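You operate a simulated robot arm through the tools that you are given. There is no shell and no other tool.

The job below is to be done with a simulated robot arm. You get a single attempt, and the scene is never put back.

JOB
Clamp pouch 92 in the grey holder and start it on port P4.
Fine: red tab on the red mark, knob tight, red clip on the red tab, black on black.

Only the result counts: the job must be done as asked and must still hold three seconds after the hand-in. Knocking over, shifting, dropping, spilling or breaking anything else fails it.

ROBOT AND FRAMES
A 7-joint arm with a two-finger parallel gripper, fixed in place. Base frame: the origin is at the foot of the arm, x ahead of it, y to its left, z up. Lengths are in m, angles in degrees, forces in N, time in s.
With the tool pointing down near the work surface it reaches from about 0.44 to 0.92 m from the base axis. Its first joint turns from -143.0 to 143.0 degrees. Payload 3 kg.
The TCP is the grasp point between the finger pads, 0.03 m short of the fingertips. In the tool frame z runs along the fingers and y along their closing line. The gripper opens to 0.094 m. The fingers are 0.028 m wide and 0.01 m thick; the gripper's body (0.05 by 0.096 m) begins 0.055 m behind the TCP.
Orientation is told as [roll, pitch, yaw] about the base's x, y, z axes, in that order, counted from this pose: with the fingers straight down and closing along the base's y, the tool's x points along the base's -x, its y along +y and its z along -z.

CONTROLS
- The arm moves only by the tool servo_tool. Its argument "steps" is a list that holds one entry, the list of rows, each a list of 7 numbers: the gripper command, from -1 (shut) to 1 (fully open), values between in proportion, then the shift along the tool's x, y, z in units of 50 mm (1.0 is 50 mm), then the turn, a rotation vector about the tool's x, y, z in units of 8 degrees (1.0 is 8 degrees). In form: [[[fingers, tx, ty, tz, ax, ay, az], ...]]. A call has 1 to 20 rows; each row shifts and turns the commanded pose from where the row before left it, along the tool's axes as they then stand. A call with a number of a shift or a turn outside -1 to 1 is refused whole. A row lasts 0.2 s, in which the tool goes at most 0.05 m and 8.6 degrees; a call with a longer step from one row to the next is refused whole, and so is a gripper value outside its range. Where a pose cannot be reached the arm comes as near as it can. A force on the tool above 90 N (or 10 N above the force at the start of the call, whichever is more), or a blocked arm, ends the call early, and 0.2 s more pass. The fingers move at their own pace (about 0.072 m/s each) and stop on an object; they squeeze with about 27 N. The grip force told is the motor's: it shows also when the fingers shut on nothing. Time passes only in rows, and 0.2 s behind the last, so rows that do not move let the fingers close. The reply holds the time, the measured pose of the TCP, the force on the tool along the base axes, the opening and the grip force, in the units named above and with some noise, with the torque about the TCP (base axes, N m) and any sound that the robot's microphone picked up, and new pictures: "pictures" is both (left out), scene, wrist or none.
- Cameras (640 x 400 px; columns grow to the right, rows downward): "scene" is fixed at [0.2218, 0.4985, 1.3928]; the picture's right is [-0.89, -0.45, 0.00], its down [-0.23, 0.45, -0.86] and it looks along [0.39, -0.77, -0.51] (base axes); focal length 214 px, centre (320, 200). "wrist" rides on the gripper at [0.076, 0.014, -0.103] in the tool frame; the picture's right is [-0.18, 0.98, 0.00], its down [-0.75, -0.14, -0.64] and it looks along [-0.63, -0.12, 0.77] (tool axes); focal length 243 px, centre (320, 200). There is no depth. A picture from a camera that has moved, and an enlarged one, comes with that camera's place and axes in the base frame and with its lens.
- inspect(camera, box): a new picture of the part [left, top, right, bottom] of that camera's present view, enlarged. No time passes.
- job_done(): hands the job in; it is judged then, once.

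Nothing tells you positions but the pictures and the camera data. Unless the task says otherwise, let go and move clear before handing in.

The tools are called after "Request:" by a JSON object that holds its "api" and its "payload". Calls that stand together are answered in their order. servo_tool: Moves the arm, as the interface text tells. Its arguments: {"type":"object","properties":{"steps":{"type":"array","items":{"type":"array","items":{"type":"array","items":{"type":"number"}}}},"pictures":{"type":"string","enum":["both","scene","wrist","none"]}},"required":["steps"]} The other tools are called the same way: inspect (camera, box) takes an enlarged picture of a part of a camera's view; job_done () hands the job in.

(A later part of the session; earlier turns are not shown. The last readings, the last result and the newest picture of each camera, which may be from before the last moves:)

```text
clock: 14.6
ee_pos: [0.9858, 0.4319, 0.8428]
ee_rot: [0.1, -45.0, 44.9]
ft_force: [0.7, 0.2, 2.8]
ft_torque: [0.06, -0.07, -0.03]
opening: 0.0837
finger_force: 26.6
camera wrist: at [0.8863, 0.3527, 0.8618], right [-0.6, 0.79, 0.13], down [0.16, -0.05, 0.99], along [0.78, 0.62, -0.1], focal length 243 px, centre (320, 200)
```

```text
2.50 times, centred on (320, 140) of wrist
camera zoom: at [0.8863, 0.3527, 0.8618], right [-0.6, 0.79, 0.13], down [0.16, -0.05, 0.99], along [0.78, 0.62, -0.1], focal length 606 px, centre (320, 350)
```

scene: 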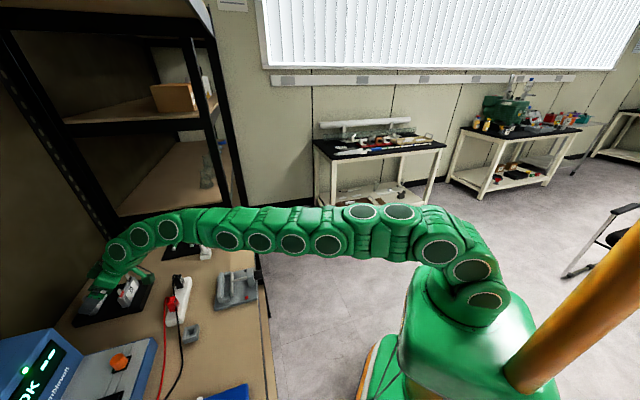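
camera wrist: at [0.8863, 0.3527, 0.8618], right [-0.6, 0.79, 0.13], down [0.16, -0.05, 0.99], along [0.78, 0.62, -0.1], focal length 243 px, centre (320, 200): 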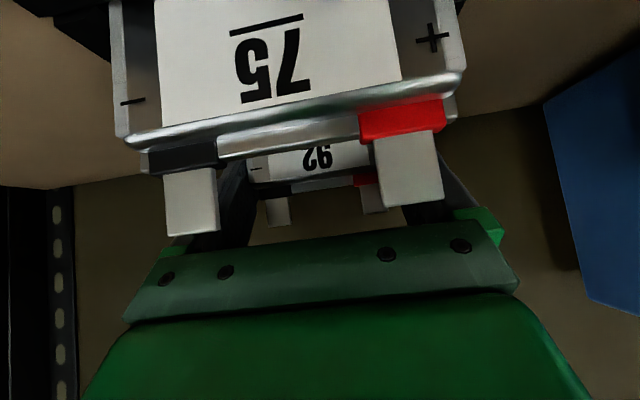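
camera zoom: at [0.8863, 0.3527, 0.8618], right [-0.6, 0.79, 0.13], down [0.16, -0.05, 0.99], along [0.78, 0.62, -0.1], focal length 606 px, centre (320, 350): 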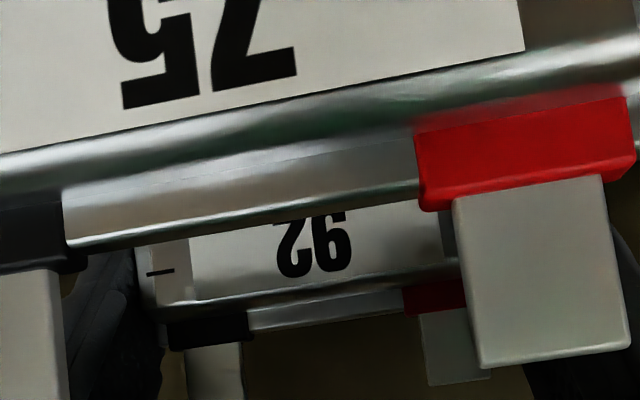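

Gripped at 83.7 mm with 26.6 N. Lifting straight up in small steps.

Request:
{"api": "servo_tool", "payload": {"steps": [[[-1, -0.141, 0, -0.141, 0, 0, 0], [-1, -0.283, 0, -0.283, 0, 0, 0], [-1, -0.283, 0, -0.283, 0, 0, 0], [-1, 0, 0, 0, 0, 0, 0]]], "pictures": "both"}}

Request:
{"api": "inspect", "payload": {"camera": "scene", "box": [60, 240, 160, 330]}}

Request:
{"api": "inspect", "payload": {"camera": "wrist", "box": [200, 60, 440, 220]}}

```text
clock: 15.6
ee_pos: [0.9848, 0.4322, 0.892]
ee_rot: [0.2, -44.9, 44.9]
ft_force: [0.0, -0.2, -1.3]
ft_torque: [-0.04, 0.06, 0.04]
opening: 0.0839
finger_force: 27.9
camera wrist: at [0.8865, 0.3541, 0.9099], right [-0.6, 0.79, 0.13], down [0.16, -0.04, 0.99], along [0.78, 0.62, -0.1], focal length 243 px, centre (320, 200)
```

scene: 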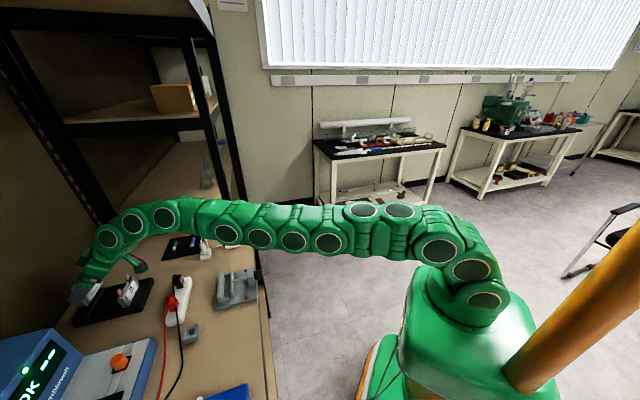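
wrist: 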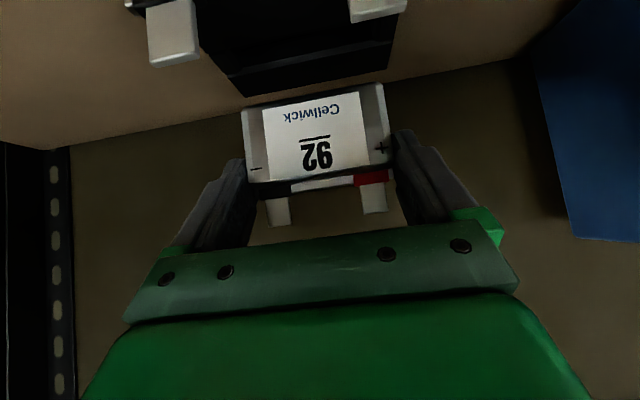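

```text
4.44 times, centred on (110, 285) of scene
camera zoom: at [0.2218, 0.4985, 1.3928], right [-0.89, -0.45, 0.0], down [-0.23, 0.45, -0.86], along [0.39, -0.77, -0.51], focal length 953 px, centre (1253, -178)
```

zoom: 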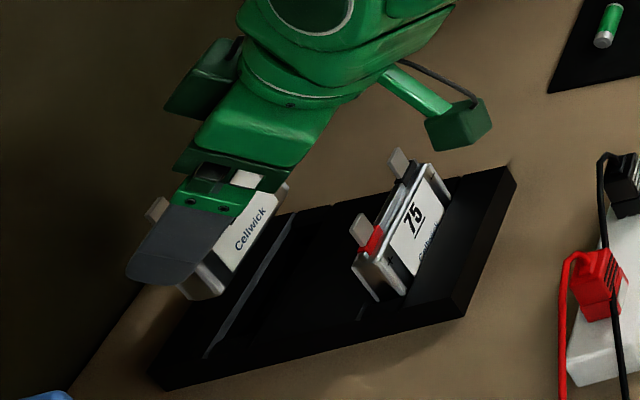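

```text
2.50 times, centred on (320, 140) of wrist
camera zoom: at [0.8865, 0.3541, 0.9099], right [-0.6, 0.79, 0.13], down [0.16, -0.04, 0.99], along [0.78, 0.62, -0.1], focal length 606 px, centre (320, 350)
```

zoom: 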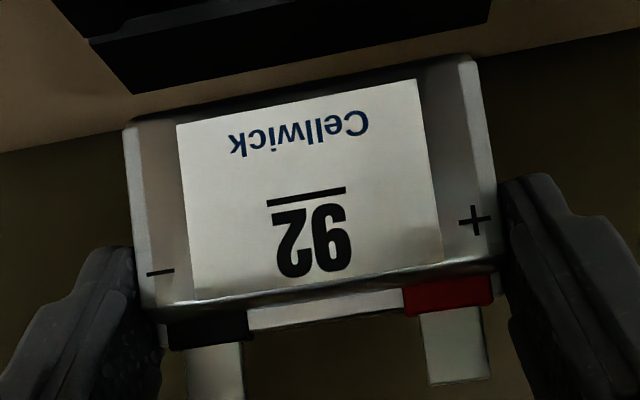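

The pouch is out and upright, its bottom about 51 mm below the TCP and clear of the rack. I'll raise it a bit more, carry it back over the holder, and hover.

Request:
{"api": "servo_tool", "payload": {"steps": [[[-1, -0.283, 0, -0.424, 0, 0, 0], [-1, -0.283, 0, -0.424, 0, 0, 0], [-1, 0.41, 0.0987, -0.41, 0, 0, 0], [-1, 0.41, 0.0987, -0.41, 0, 0, 0], [-1, 0.41, 0.0987, -0.41, 0, 0, 0], [-1, 0.41, 0.0987, -0.41, 0, 0, 0], [-1, 0.41, 0.0987, -0.41, 0, 0, 0], [-1, 0.41, 0.0987, -0.41, 0, 0, 0], [-1, 0.41, 0.0987, -0.41, 0, 0, 0], [-1, 0.41, 0.0987, -0.41, 0, 0, 0], [-1, 0.41, 0.0987, -0.41, 0, 0, 0], [-1, 0.41, 0.0987, -0.41, 0, 0, 0], [-1, 0.41, 0.0987, -0.41, 0, 0, 0], [-1, 0.41, 0.0987, -0.41, 0, 0, 0], [-1, 0, 0, 0, 0, 0, 0]]], "pictures": "both"}}

Request:
{"api": "inspect", "payload": {"camera": "scene", "box": [190, 220, 290, 320]}}

Request:
{"api": "inspect", "payload": {"camera": "wrist", "box": [200, 0, 440, 160]}}

```text
clock: 18.8
ee_pos: [0.6896, 0.22, 0.9411]
ee_rot: [0.3, -45.0, 45.0]
ft_force: [-0.8, 0.4, -1.6]
ft_torque: [-0.01, 0.04, 0.01]
opening: 0.0831
finger_force: 27.1
camera wrist: at [0.5917, 0.1418, 0.9596], right [-0.6, 0.79, 0.13], down [0.16, -0.05, 0.99], along [0.78, 0.62, -0.1], focal length 243 px, centre (320, 200)
```

scene: 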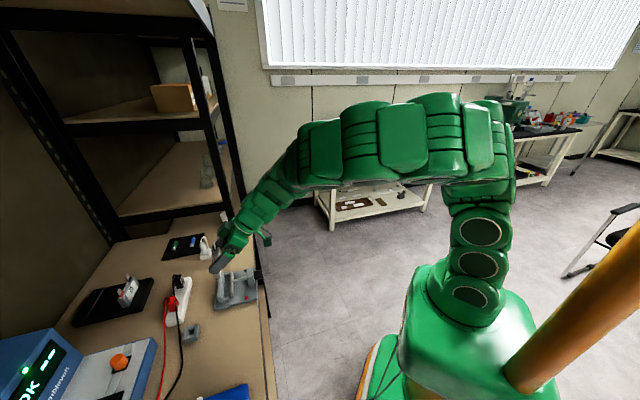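
wrist: 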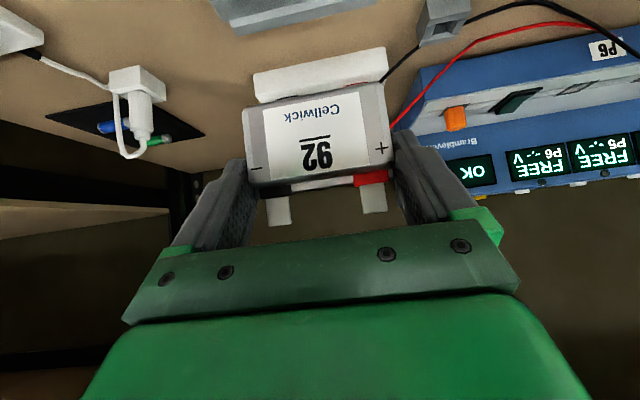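

```text
4.00 times, centred on (240, 270) of scene
camera zoom: at [0.2218, 0.4985, 1.3928], right [-0.89, -0.45, 0.0], down [-0.23, 0.45, -0.86], along [0.39, -0.77, -0.51], focal length 858 px, centre (640, -80)
```

zoom: 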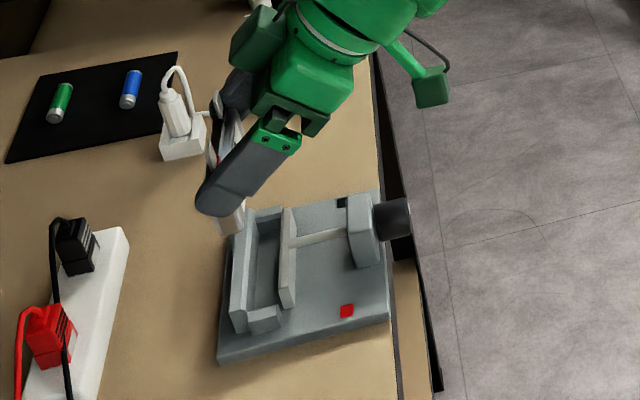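

```text
2.50 times, centred on (320, 80) of wrist
camera zoom: at [0.5917, 0.1418, 0.9596], right [-0.6, 0.79, 0.13], down [0.16, -0.05, 0.99], along [0.78, 0.62, -0.1], focal length 606 px, centre (320, 500)
```

zoom: 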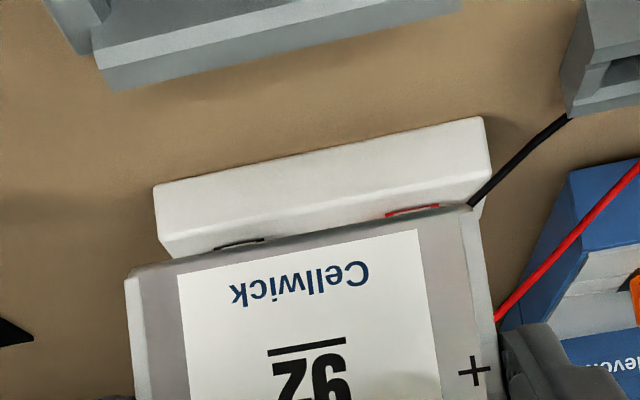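

Hovering over the holder at the target n/e. I'll lower to about 15 mm above the jaws and check the alignment.

Request:
{"api": "servo_tool", "payload": {"steps": [[[-1, 0.424, 0, 0.424, 0, 0, 0], [-1, 0.424, 0, 0.424, 0, 0, 0], [-1, 0, 0, 0, 0, 0, 0]]], "pictures": "wrist"}}

Request:
{"api": "inspect", "payload": {"camera": "scene", "box": [210, 255, 270, 315]}}

Request:
{"api": "inspect", "payload": {"camera": "wrist", "box": [220, 0, 420, 140]}}

```text
clock: 19.6
ee_pos: [0.6905, 0.2206, 0.8799]
ee_rot: [0.2, -45.0, 45.0]
ft_force: [0.0, 0.1, -2.0]
ft_torque: [-0.02, 0.02, 0.01]
opening: 0.0835
finger_force: 26.9
camera wrist: at [0.5925, 0.1415, 0.8982], right [-0.6, 0.79, 0.13], down [0.16, -0.04, 0.99], along [0.78, 0.62, -0.1], focal length 243 px, centre (320, 200)
```

wrist: 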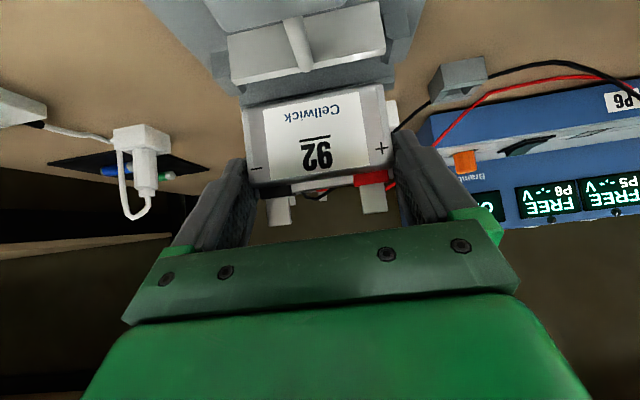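

```text
6.67 times, centred on (240, 285) of scene
camera zoom: at [0.2218, 0.4985, 1.3928], right [-0.89, -0.45, 0.0], down [-0.23, 0.45, -0.86], along [0.39, -0.77, -0.51], focal length 1430 px, centre (853, -367)
```

zoom: 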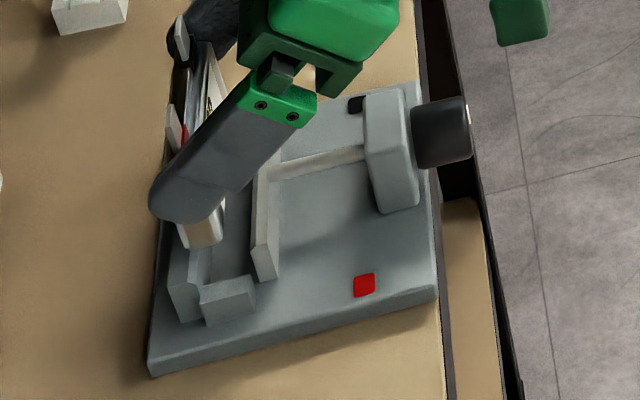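

```text
2.86 times, centred on (320, 70) of wrist
camera zoom: at [0.5925, 0.1415, 0.8982], right [-0.6, 0.79, 0.13], down [0.16, -0.04, 0.99], along [0.78, 0.62, -0.1], focal length 693 px, centre (320, 571)
```

zoom: 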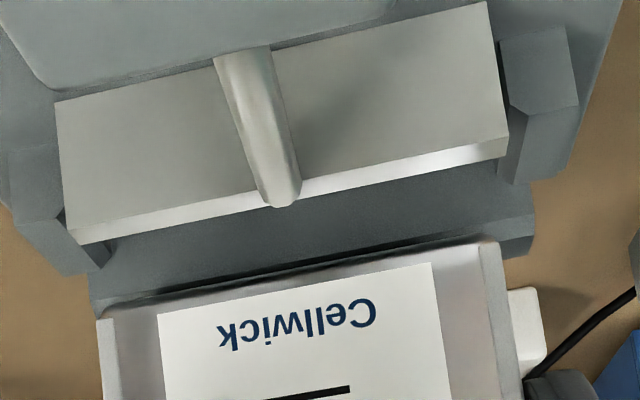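

Alignment looks good: pouch front face about 2.5 mm clear of the sliding jaw, with some clearance at both ends. I'll lower 22 mm into the slot with a 1–2 mm correction and look again.

Request:
{"api": "servo_tool", "payload": {"steps": [[[-1, 0.148, 0.015, 0.163, 0, 0, 0], [-1, 0.149, 0.015, 0.162, 0, 0, 0], [-1, 0, 0, 0, 0, 0, 0]]], "pictures": "wrist"}}

Request:
{"api": "inspect", "payload": {"camera": "scene", "box": [210, 255, 270, 315]}}

Request:
{"api": "inspect", "payload": {"camera": "wrist", "box": [220, 0, 420, 140]}}

```text
clock: 20.2
ee_pos: [0.6934, 0.2235, 0.8694]
ee_rot: [0.1, -45.7, 44.8]
ft_force: [3.0, -1.1, 17.0]
ft_torque: [0.07, -0.44, -0.05]
opening: 0.0834
finger_force: 26.6
stopped in row 2: the force on the tool passed its limit at 114 N (the readings are from after the stop); the commanded pose is now the measured one
camera wrist: at [0.5945, 0.1444, 0.8865], right [-0.6, 0.79, 0.13], down [0.15, -0.05, 0.99], along [0.79, 0.61, -0.08], focal length 243 px, centre (320, 200)
```

wrist: 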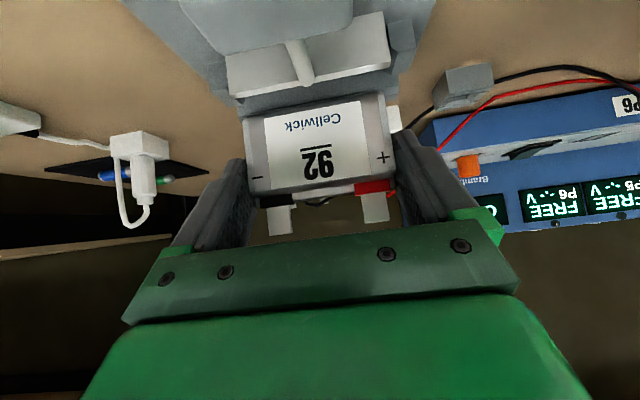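

```text
6.67 times, centred on (240, 285) of scene
camera zoom: at [0.2218, 0.4985, 1.3928], right [-0.89, -0.45, 0.0], down [-0.23, 0.45, -0.86], along [0.39, -0.77, -0.51], focal length 1430 px, centre (853, -367)
```

zoom: 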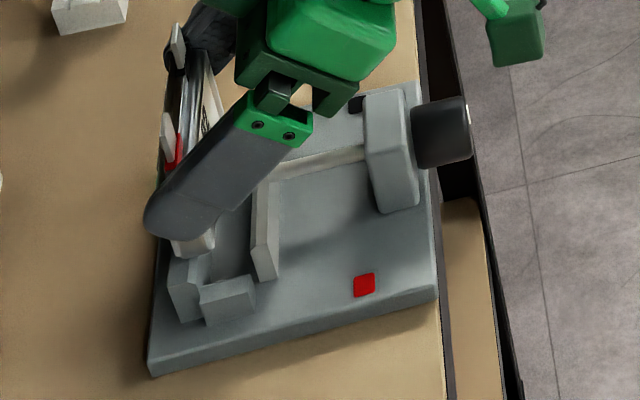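

```text
2.86 times, centred on (320, 70) of wrist
camera zoom: at [0.5945, 0.1444, 0.8865], right [-0.6, 0.79, 0.13], down [0.15, -0.05, 0.99], along [0.79, 0.61, -0.08], focal length 693 px, centre (320, 571)
```

zoom: 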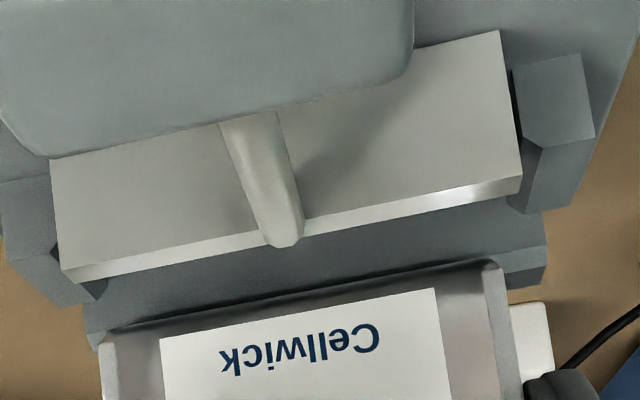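

The pouch bottom touched the top of the fixed jaw, so it sits too far out, and my estimate of its bottom height was off. I'll back up 15 mm, restore the tilt and re-measure.

Request:
{"api": "servo_tool", "payload": {"steps": [[[-1, -0.215, 0, -0.21, 0, 0, 0], [-1, 0, 0, 0, 0, 0.0875, 0], [-1, 0, 0, 0, 0, 0, 0]]], "pictures": "wrist"}}

Request:
{"api": "inspect", "payload": {"camera": "scene", "box": [215, 250, 255, 290]}}

Request:
{"api": "inspect", "payload": {"camera": "wrist", "box": [220, 0, 420, 140]}}

Request:
{"api": "inspect", "payload": {"camera": "wrist", "box": [220, 90, 420, 230]}}

```text
clock: 21.0
ee_pos: [0.6932, 0.224, 0.8827]
ee_rot: [0.1, -44.9, 44.9]
ft_force: [0.8, -0.2, -1.4]
ft_torque: [0.01, 0.0, 0.01]
opening: 0.0838
finger_force: 26.4
camera wrist: at [0.5944, 0.145, 0.9021], right [-0.6, 0.79, 0.13], down [0.16, -0.04, 0.99], along [0.78, 0.61, -0.1], focal length 243 px, centre (320, 200)
```

wrist: 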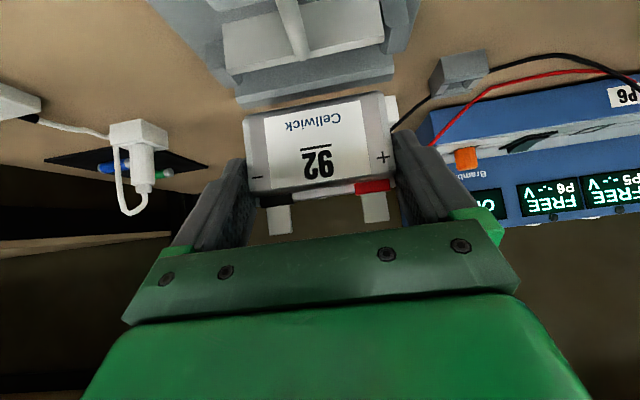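

```text
10.00 times, centred on (235, 270) of scene
camera zoom: at [0.2218, 0.4985, 1.3928], right [-0.89, -0.45, 0.0], down [-0.23, 0.45, -0.86], along [0.39, -0.77, -0.51], focal length 2145 px, centre (1170, -500)
```

zoom: 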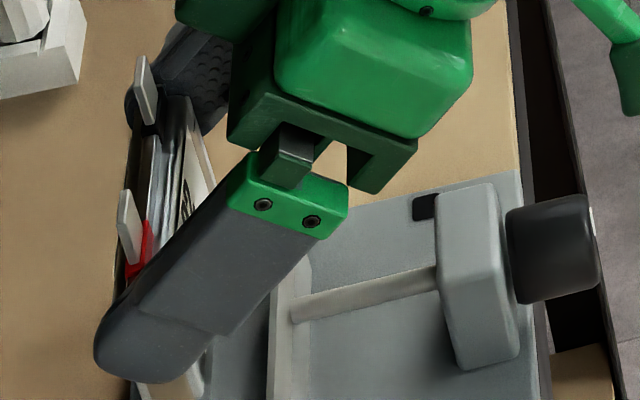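

```text
2.86 times, centred on (320, 70) of wrist
camera zoom: at [0.5944, 0.145, 0.9021], right [-0.6, 0.79, 0.13], down [0.16, -0.04, 0.99], along [0.78, 0.61, -0.1], focal length 693 px, centre (320, 571)
```

zoom: 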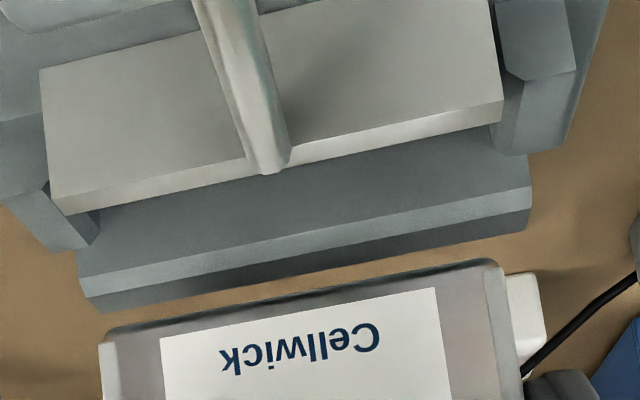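

```text
2.86 times, centred on (320, 160) of wrist
camera zoom: at [0.5944, 0.145, 0.9021], right [-0.6, 0.79, 0.13], down [0.16, -0.04, 0.99], along [0.78, 0.61, -0.1], focal length 693 px, centre (320, 314)
```

zoom: 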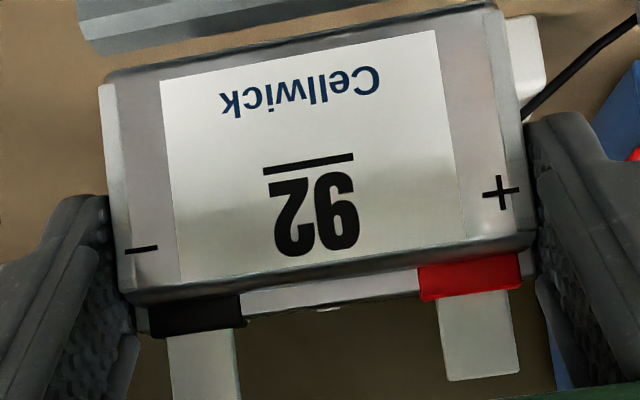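

Request:
{"api": "inspect", "payload": {"camera": "scene", "box": [215, 272, 255, 312]}}

Request:
{"api": "inspect", "payload": {"camera": "scene", "box": [222, 252, 242, 272]}}

```text
10.00 times, centred on (235, 292) of scene
camera zoom: at [0.2218, 0.4985, 1.3928], right [-0.89, -0.45, 0.0], down [-0.23, 0.45, -0.86], along [0.39, -0.77, -0.51], focal length 2145 px, centre (1170, -720)
```

zoom: 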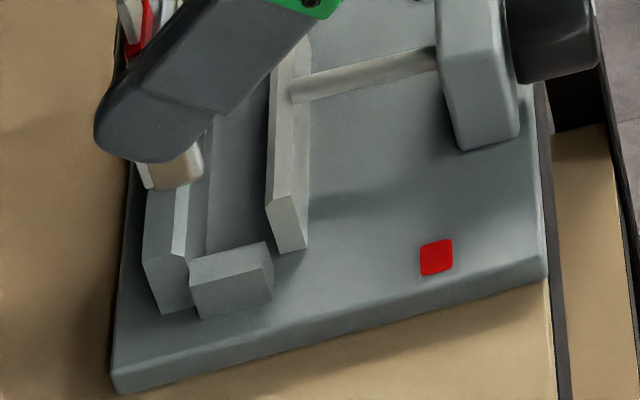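

```text
16.00 times, centred on (232, 262) of scene
camera zoom: at [0.2218, 0.4985, 1.3928], right [-0.89, -0.45, 0.0], down [-0.23, 0.45, -0.86], along [0.39, -0.77, -0.51], focal length 3432 px, centre (1728, -792)
```

zoom: 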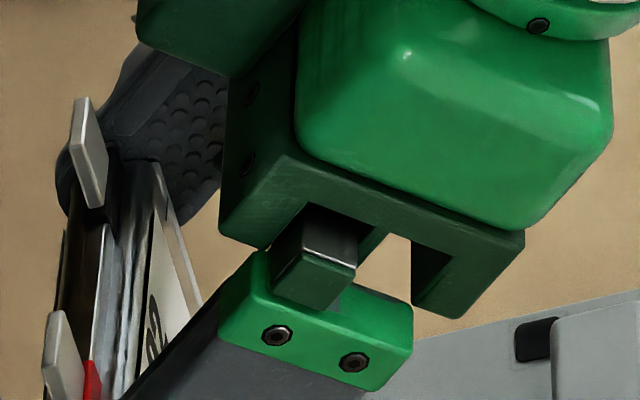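

By the fixed camera the pouch bottom spans n 0.655–0.670, so it needs to come back about 10.7 mm to sit centred in the slot. I'll shift it there at the same height and check.

Request:
{"api": "servo_tool", "payload": {"steps": [[[-1, 0.151, 0.014, -0.151, 0, 0, 0], [-1, 0, 0, 0, 0, 0, 0]]], "pictures": "wrist"}}

Request:
{"api": "inspect", "payload": {"camera": "scene", "box": [215, 265, 255, 305]}}

Request:
{"api": "inspect", "payload": {"camera": "wrist", "box": [220, 0, 420, 140]}}

```text
clock: 21.6
ee_pos: [0.6853, 0.216, 0.8829]
ee_rot: [0.1, -44.9, 44.8]
ft_force: [0.4, -0.2, -1.9]
ft_torque: [-0.02, 0.03, 0.0]
opening: 0.0836
finger_force: 26.9
camera wrist: at [0.5861, 0.137, 0.9021], right [-0.6, 0.79, 0.13], down [0.16, -0.04, 0.99], along [0.78, 0.61, -0.1], focal length 243 px, centre (320, 200)
```

wrist: 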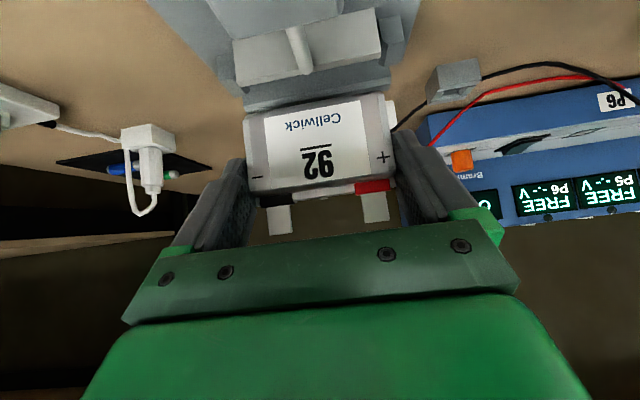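

```text
10.00 times, centred on (235, 285) of scene
camera zoom: at [0.2218, 0.4985, 1.3928], right [-0.89, -0.45, 0.0], down [-0.23, 0.45, -0.86], along [0.39, -0.77, -0.51], focal length 2145 px, centre (1170, -650)
```

zoom: 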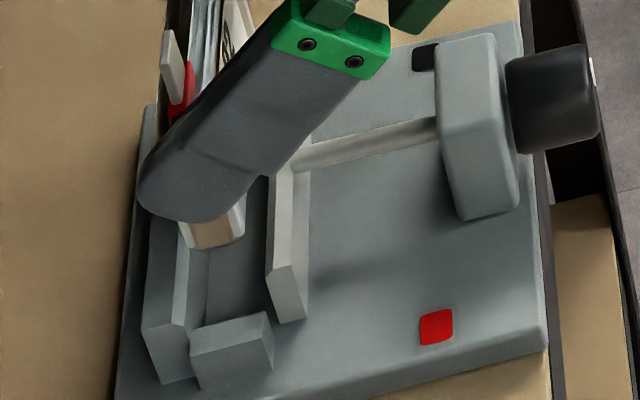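

```text
2.86 times, centred on (320, 70) of wrist
camera zoom: at [0.5861, 0.137, 0.9021], right [-0.6, 0.79, 0.13], down [0.16, -0.04, 0.99], along [0.78, 0.61, -0.1], focal length 693 px, centre (320, 571)
```

zoom: 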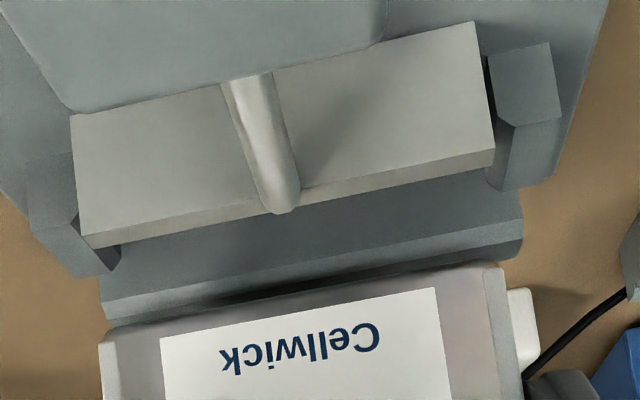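

Centred now: pouch bottom n 0.643–0.658 within the slot 0.641–0.663, with about 3 mm to spare at each end. Lowering in small steps with force checks.

Request:
{"api": "servo_tool", "payload": {"steps": [[[-1, 0.099, 0, 0.113, 0, 0, 0], [-1, 0.099, 0, 0.113, 0, 0, 0], [-1, 0.057, 0, 0.057, 0, 0, 0], [-1, 0, 0, 0, 0, 0, 0]]], "pictures": "wrist"}}

Request:
{"api": "inspect", "payload": {"camera": "scene", "box": [215, 265, 255, 305]}}

Request:
{"api": "inspect", "payload": {"camera": "wrist", "box": [220, 0, 420, 140]}}

```text
clock: 22.6
ee_pos: [0.6855, 0.2161, 0.8628]
ee_rot: [0.0, -44.9, 44.8]
ft_force: [-0.2, 0.9, -1.0]
ft_torque: [-0.01, 0.0, -0.01]
opening: 0.0838
finger_force: 26.8
camera wrist: at [0.5869, 0.1376, 0.8823], right [-0.6, 0.79, 0.13], down [0.16, -0.04, 0.99], along [0.78, 0.61, -0.1], focal length 243 px, centre (320, 200)
```

wrist: 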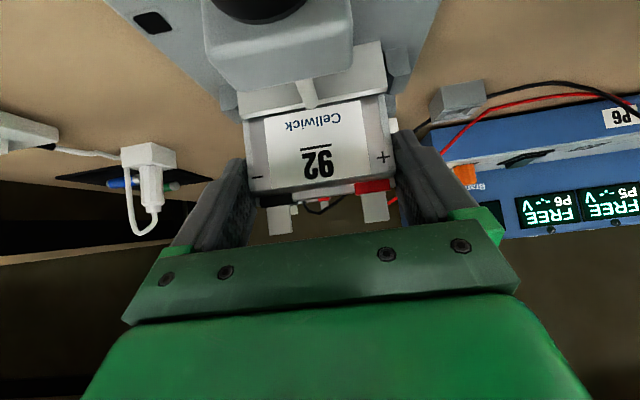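

```text
10.00 times, centred on (235, 285) of scene
camera zoom: at [0.2218, 0.4985, 1.3928], right [-0.89, -0.45, 0.0], down [-0.23, 0.45, -0.86], along [0.39, -0.77, -0.51], focal length 2145 px, centre (1170, -650)
```

zoom: 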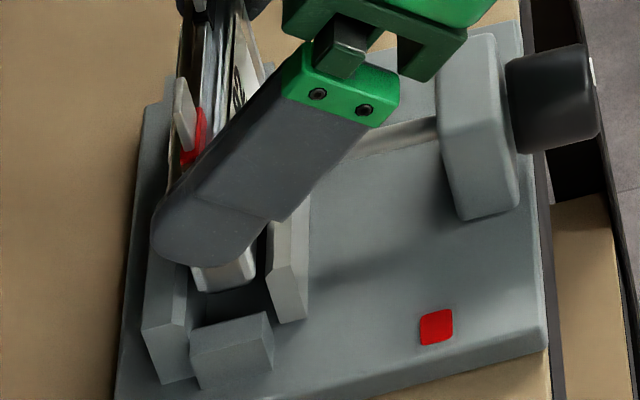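

```text
2.86 times, centred on (320, 70) of wrist
camera zoom: at [0.5869, 0.1376, 0.8823], right [-0.6, 0.79, 0.13], down [0.16, -0.04, 0.99], along [0.78, 0.61, -0.1], focal length 693 px, centre (320, 571)
```

zoom: 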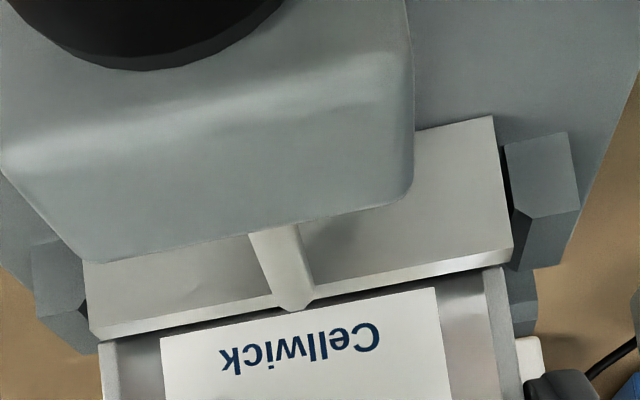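

The bottom has entered the slot with no contact force. Continuing down in 5 mm rows.

Request:
{"api": "servo_tool", "payload": {"steps": [[[-1, 0.071, 0, 0.071, 0, 0, 0], [-1, 0.071, 0, 0.071, 0, 0, 0], [-1, 0, 0, 0, 0, 0, 0]]], "pictures": "none"}}

```text
clock: 23.4
ee_pos: [0.6864, 0.2169, 0.8541]
ee_rot: [0.2, -44.9, 44.9]
ft_force: [-2.1, 1.2, -1.9]
ft_torque: [0.02, 0.11, 0.04]
opening: 0.0837
finger_force: 27.3
```

Request:
{"api": "servo_tool", "payload": {"steps": [[[-1, 0.042, 0, 0.042, 0, 0, 0], [-1, 0.042, 0, 0.042, 0, 0, 0], [-1, 0, 0, 0, 0, 0, 0]]], "pictures": "wrist"}}

Request:
{"api": "inspect", "payload": {"camera": "scene", "box": [215, 265, 255, 305]}}

Request:
{"api": "inspect", "payload": {"camera": "wrist", "box": [220, 0, 420, 140]}}

```text
clock: 24.2
ee_pos: [0.6859, 0.2163, 0.848]
ee_rot: [0.1, -44.9, 44.7]
ft_force: [-2.3, 1.9, 0.4]
ft_torque: [0.06, 0.1, -0.01]
opening: 0.0835
finger_force: 26.6
camera wrist: at [0.5872, 0.1382, 0.8673], right [-0.6, 0.79, 0.13], down [0.16, -0.04, 0.99], along [0.78, 0.61, -0.1], focal length 243 px, centre (320, 200)
```

wrist: 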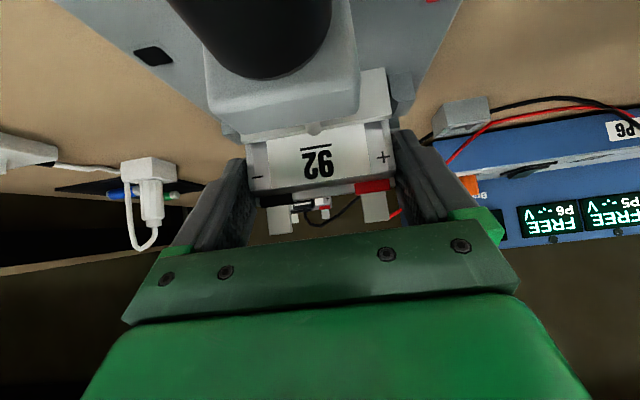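

```text
10.00 times, centred on (235, 285) of scene
camera zoom: at [0.2218, 0.4985, 1.3928], right [-0.89, -0.45, 0.0], down [-0.23, 0.45, -0.86], along [0.39, -0.77, -0.51], focal length 2145 px, centre (1170, -650)
```

zoom: 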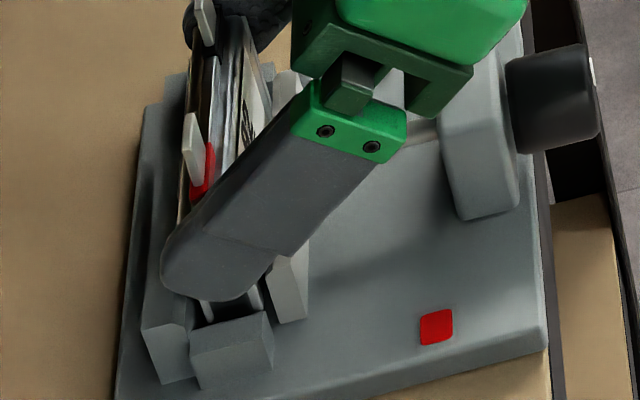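

```text
2.86 times, centred on (320, 70) of wrist
camera zoom: at [0.5872, 0.1382, 0.8673], right [-0.6, 0.79, 0.13], down [0.16, -0.04, 0.99], along [0.78, 0.61, -0.1], focal length 693 px, centre (320, 571)
```

zoom: 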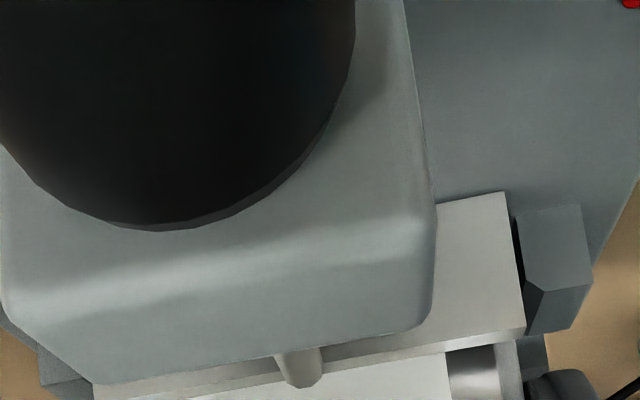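

Request:
{"api": "servo_tool", "payload": {"steps": [[[-1, 0.028, 0, 0.028, 0, 0, 0], [-1, 0.028, 0, 0.028, 0, 0, 0], [-1, 0, 0, 0, 0, 0, 0]]], "pictures": "none"}}

```text
clock: 25.0
ee_pos: [0.6861, 0.2153, 0.8462]
ee_rot: [0.1, -44.9, 44.8]
ft_force: [-0.3, -0.2, -1.2]
ft_torque: [0.01, 0.03, 0.02]
opening: 0.0837
finger_force: 27.8
```

Request:
{"api": "servo_tool", "payload": {"steps": [[[-1, 0.028, 0, 0.028, 0, 0, 0], [-1, 0.014, 0, 0.014, 0, 0, 0], [-1, 0, 0, 0, 0, 0, 0]]], "pictures": "none"}}

```text
clock: 25.8
ee_pos: [0.6863, 0.2178, 0.8436]
ee_rot: [0.1, -45.1, 44.8]
ft_force: [-10.2, 1.3, 45.9]
ft_torque: [0.1, -0.21, 0.18]
opening: 0.0837
finger_force: 27.5
```

46 N upward: the pouch is on the slot floor. I'll ease up 2 mm to unload and look before letting go.

Request:
{"api": "servo_tool", "payload": {"steps": [[[-1, -0.028, 0, -0.028, 0, 0, 0], [-1, 0, 0, 0, 0, 0, 0]]], "pictures": "both"}}

Request:
{"api": "inspect", "payload": {"camera": "scene", "box": [215, 260, 255, 300]}}

Request:
{"api": "inspect", "payload": {"camera": "wrist", "box": [220, 90, 420, 230]}}

```text
clock: 26.4
ee_pos: [0.6858, 0.2166, 0.8432]
ee_rot: [0.1, -44.9, 44.7]
ft_force: [6.9, 6.2, 24.6]
ft_torque: [0.3, -0.89, 0.13]
opening: 0.0838
finger_force: 27.2
camera wrist: at [0.5872, 0.1384, 0.8626], right [-0.6, 0.79, 0.13], down [0.16, -0.05, 0.99], along [0.78, 0.61, -0.1], focal length 243 px, centre (320, 200)
```

scene: 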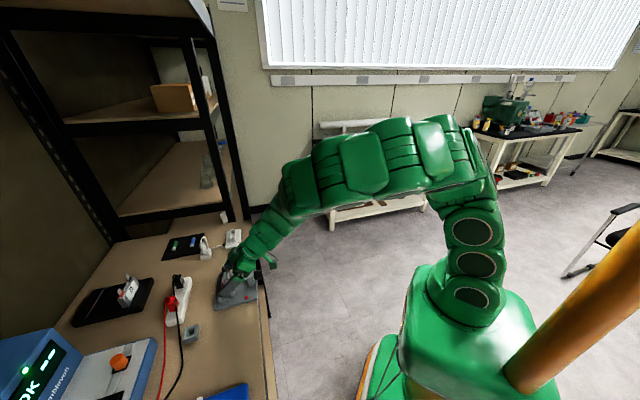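
wrist: 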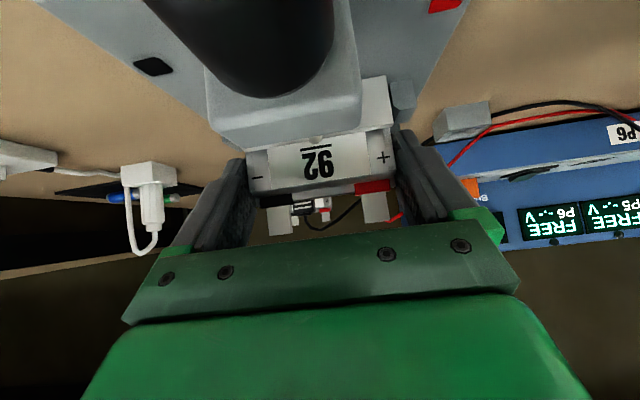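

```text
10.00 times, centred on (235, 280) of scene
camera zoom: at [0.2218, 0.4985, 1.3928], right [-0.89, -0.45, 0.0], down [-0.23, 0.45, -0.86], along [0.39, -0.77, -0.51], focal length 2145 px, centre (1170, -600)
```

zoom: 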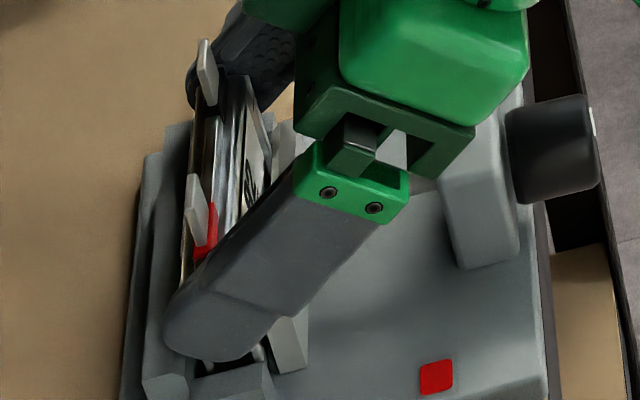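

```text
2.86 times, centred on (320, 160) of wrist
camera zoom: at [0.5872, 0.1384, 0.8626], right [-0.6, 0.79, 0.13], down [0.16, -0.05, 0.99], along [0.78, 0.61, -0.1], focal length 693 px, centre (320, 314)
```

zoom: 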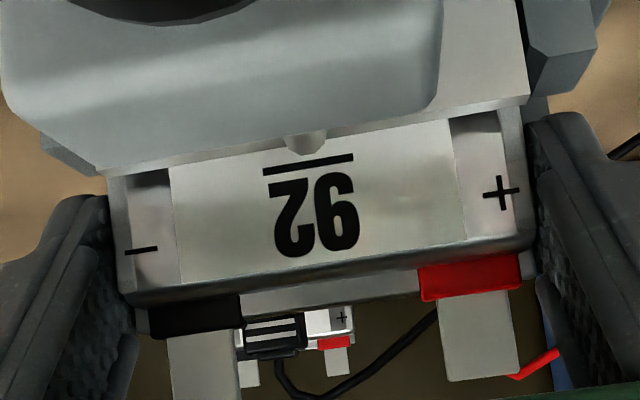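

Request:
{"api": "inspect", "payload": {"camera": "scene", "box": [220, 282, 250, 308]}}

```text
15.38 times, centred on (235, 295) of scene
camera zoom: at [0.2218, 0.4985, 1.3928], right [-0.89, -0.45, 0.0], down [-0.23, 0.45, -0.86], along [0.39, -0.77, -0.51], focal length 3300 px, centre (1628, -1262)
```

zoom: 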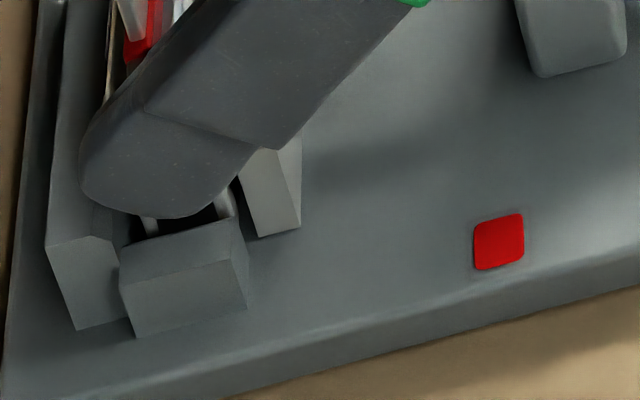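

The pouch stands in the slot, red tab on the red-mark side, and the fingers are clear of the end blocks. I'll unload another millimetre and open.

Request:
{"api": "servo_tool", "payload": {"steps": [[[-1, -0.018, 0, -0.018, 0, 0, 0], [-1, 0, 0, 0, 0, 0, 0], [1, 0, 0, 0, 0, 0, 0], [1, 0, 0, 0, 0, 0, 0]]], "pictures": "both"}}

Request:
{"api": "inspect", "payload": {"camera": "scene", "box": [215, 260, 255, 300]}}

Request:
{"api": "inspect", "payload": {"camera": "wrist", "box": [220, 90, 420, 230]}}

```text
clock: 27.4
ee_pos: [0.6874, 0.2157, 0.8438]
ee_rot: [0.1, -44.9, 44.7]
ft_force: [0.7, -0.3, 0.2]
ft_torque: [0.0, 0.01, -0.02]
opening: 0.0939
finger_force: 0.0
camera wrist: at [0.5873, 0.138, 0.8633], right [-0.6, 0.79, 0.13], down [0.16, -0.04, 0.99], along [0.78, 0.61, -0.1], focal length 243 px, centre (320, 200)
```

scene: 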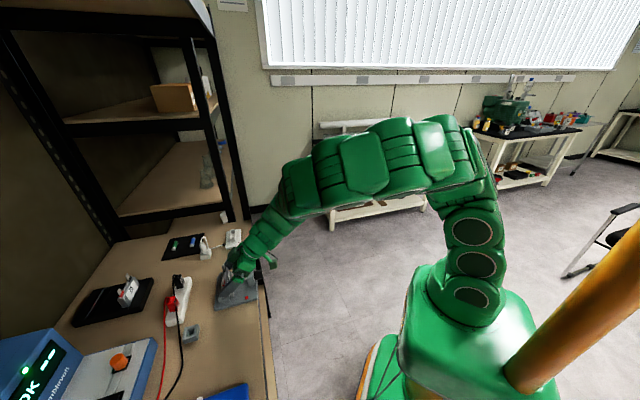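
wrist: 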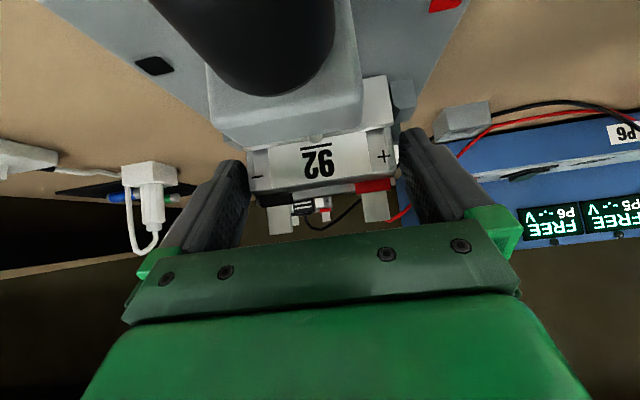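

```text
10.00 times, centred on (235, 280) of scene
camera zoom: at [0.2218, 0.4985, 1.3928], right [-0.89, -0.45, 0.0], down [-0.23, 0.45, -0.86], along [0.39, -0.77, -0.51], focal length 2145 px, centre (1170, -600)
```

zoom: 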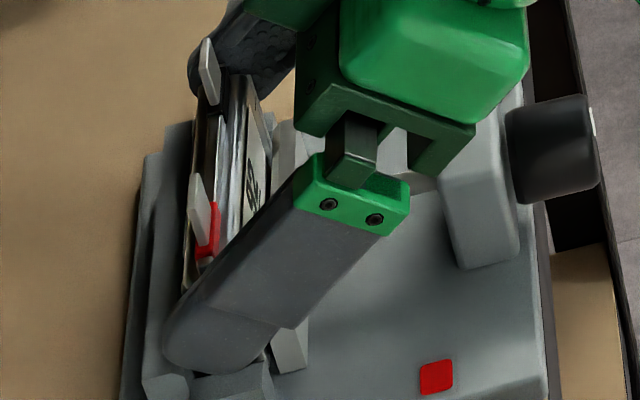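

```text
2.86 times, centred on (320, 160) of wrist
camera zoom: at [0.5873, 0.138, 0.8633], right [-0.6, 0.79, 0.13], down [0.16, -0.04, 0.99], along [0.78, 0.61, -0.1], focal length 693 px, centre (320, 314)
```

zoom: 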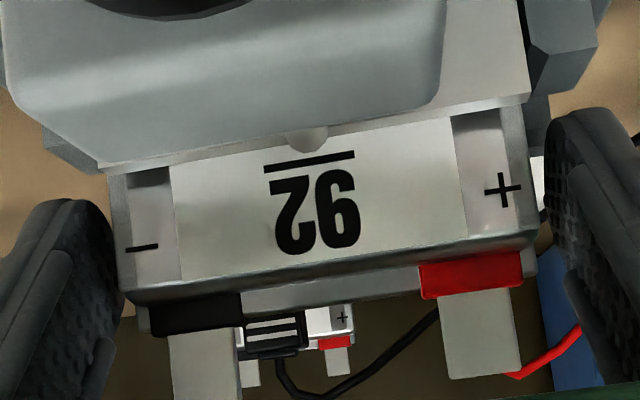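

Released cleanly; the pouch stands in the slot. I'll back straight up, move over the knob and turn the tool vertical.

Request:
{"api": "servo_tool", "payload": {"steps": [[[1, -0.2, 0, -0.2, 0, 0, 0], [1, -0.35, 0, -0.35, 0, 0, 0], [1, -0.43, 0, -0.43, 0, 0, 0], [1, -0.43, 0, -0.43, 0, 0, 0], [1, 0.636, 0, -0.636, 0, 0, 0], [1, 0.636, 0, -0.636, 0, 0, 0], [1, 0, 0, 0, 0, 0.9375, 0], [1, 0, 0, 0, 0, 0.9375, 0], [1, 0, 0, 0, 0, 0.9375, 0], [1, 0, 0, 0, 0, 0.9375, 0], [1, 0, 0, 0, 0, 0.9375, 0], [1, 0, 0, 0, 0, 0.9375, 0], [0.2, 0, 0, 0, 0, 0, 0]]], "pictures": "both"}}

Request:
{"api": "inspect", "payload": {"camera": "scene", "box": [210, 250, 280, 310]}}

Request:
{"api": "inspect", "payload": {"camera": "wrist", "box": [230, 60, 410, 220]}}

```text
clock: 30.2
ee_pos: [0.6233, 0.1512, 0.9433]
ee_rot: [0.1, 0.2, 44.7]
ft_force: [0.3, 0.9, 0.9]
ft_torque: [-0.02, 0.02, 0.0]
opening: 0.0564
finger_force: 0.1
camera wrist: at [0.5591, 0.1098, 1.047], right [-0.56, 0.83, 0.0], down [0.64, 0.43, 0.64], along [0.53, 0.36, -0.77], focal length 243 px, centre (320, 200)
```

scene: 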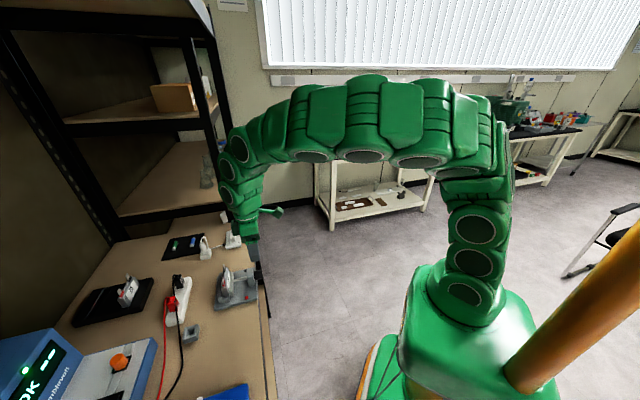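
wrist: 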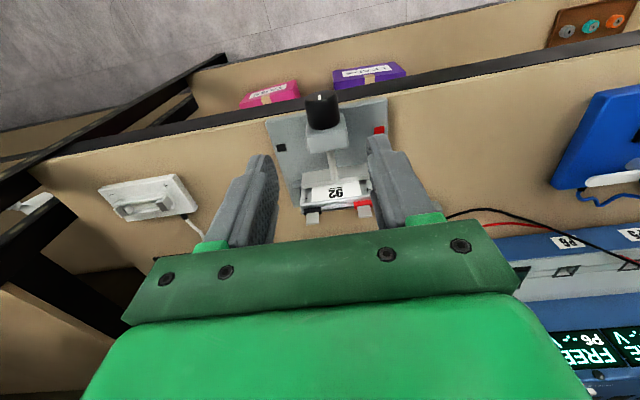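

```text
6.67 times, centred on (245, 280) of scene
camera zoom: at [0.2218, 0.4985, 1.3928], right [-0.89, -0.45, 0.0], down [-0.23, 0.45, -0.86], along [0.39, -0.77, -0.51], focal length 1430 px, centre (820, -333)
```

zoom: 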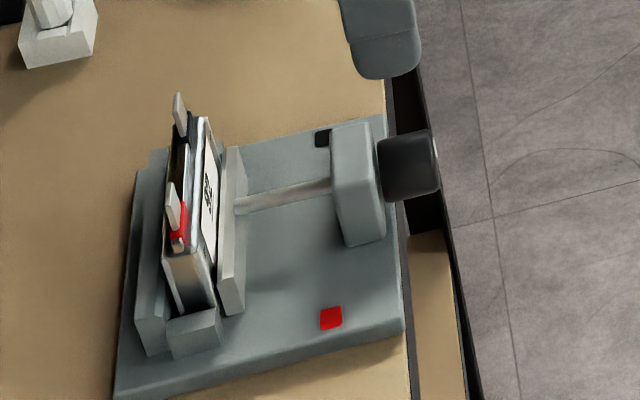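

```text
2.50 times, centred on (320, 140) of wrist
camera zoom: at [0.5591, 0.1098, 1.047], right [-0.56, 0.83, 0.0], down [0.64, 0.43, 0.64], along [0.53, 0.36, -0.77], focal length 606 px, centre (320, 350)
```

zoom: 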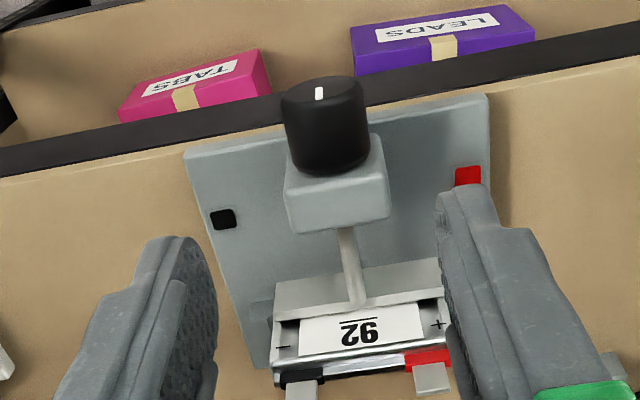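

The pouch sits between the jaws with red on the red-mark side. Next I tilt the hand about the knob's axis so I can grip and turn it from above, narrowing the fingers to 36 mm.

Request:
{"api": "servo_tool", "payload": {"steps": [[[-0.234, 0, 0.072, 0.446, 0, 0, 0], [-0.234, 0, 0.2923, 0.0204, 1, 0, 0], [-0.234, 0, 0.2923, 0.0204, 1, 0, 0], [-0.234, 0, 0.2923, 0.0204, 1, 0, 0], [-0.234, 0, 0.2923, 0.0204, 1, 0, 0], [-0.234, 0, 0, 0.5, 0, 0, 0], [-0.234, 0, 0, 0.5, 0, 0, 0], [-0.234, 0, 0, 0, 0, 0, 0]]], "pictures": "both"}}

Request:
{"api": "inspect", "payload": {"camera": "scene", "box": [210, 240, 290, 310]}}

Request:
{"api": "inspect", "payload": {"camera": "wrist", "box": [230, 80, 410, 220]}}

```text
clock: 32.0
ee_pos: [0.5991, 0.1786, 0.8638]
ee_rot: [-31.9, 0.0, 44.9]
ft_force: [1.2, -0.1, 0.4]
ft_torque: [-0.01, 0.0, 0.01]
opening: 0.0362
finger_force: 0.0
camera wrist: at [0.4992, 0.1708, 0.9437], right [-0.46, 0.72, -0.52], down [0.38, 0.69, 0.62], along [0.8, 0.09, -0.59], focal length 243 px, centre (320, 200)
```

scene: 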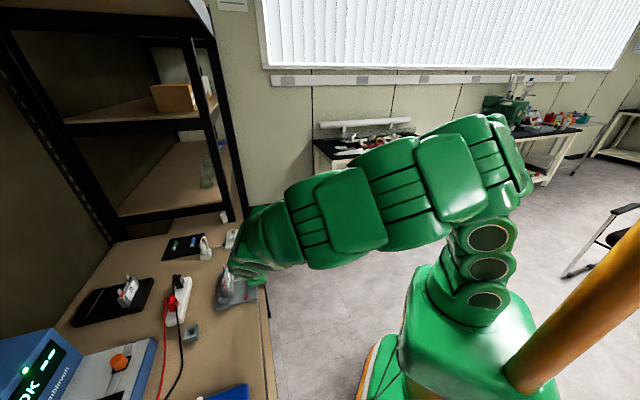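
wrist: 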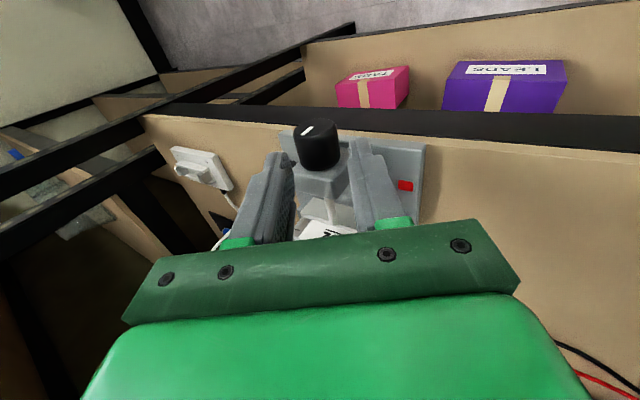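

```text
5.71 times, centred on (250, 275) of scene
camera zoom: at [0.2218, 0.4985, 1.3928], right [-0.89, -0.45, 0.0], down [-0.23, 0.45, -0.86], along [0.39, -0.77, -0.51], focal length 1226 px, centre (720, -229)
```

zoom: 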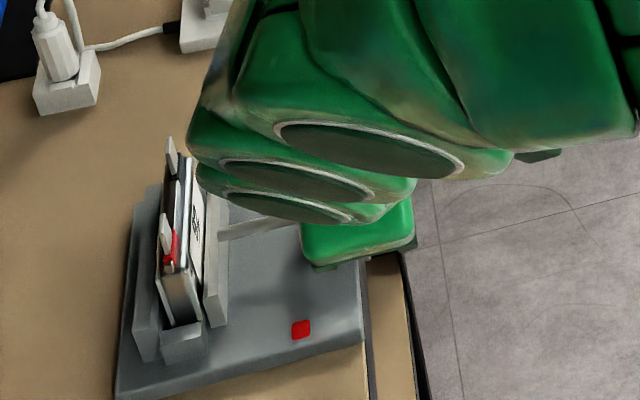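

```text
2.86 times, centred on (320, 150) of wrist
camera zoom: at [0.4992, 0.1708, 0.9437], right [-0.46, 0.72, -0.52], down [0.38, 0.69, 0.62], along [0.8, 0.09, -0.59], focal length 693 px, centre (320, 343)
```

zoom: 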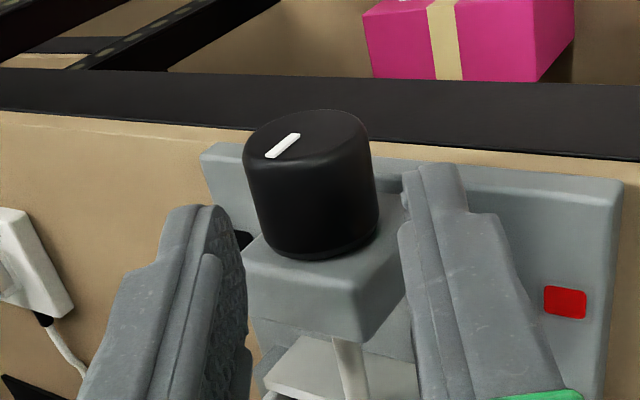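

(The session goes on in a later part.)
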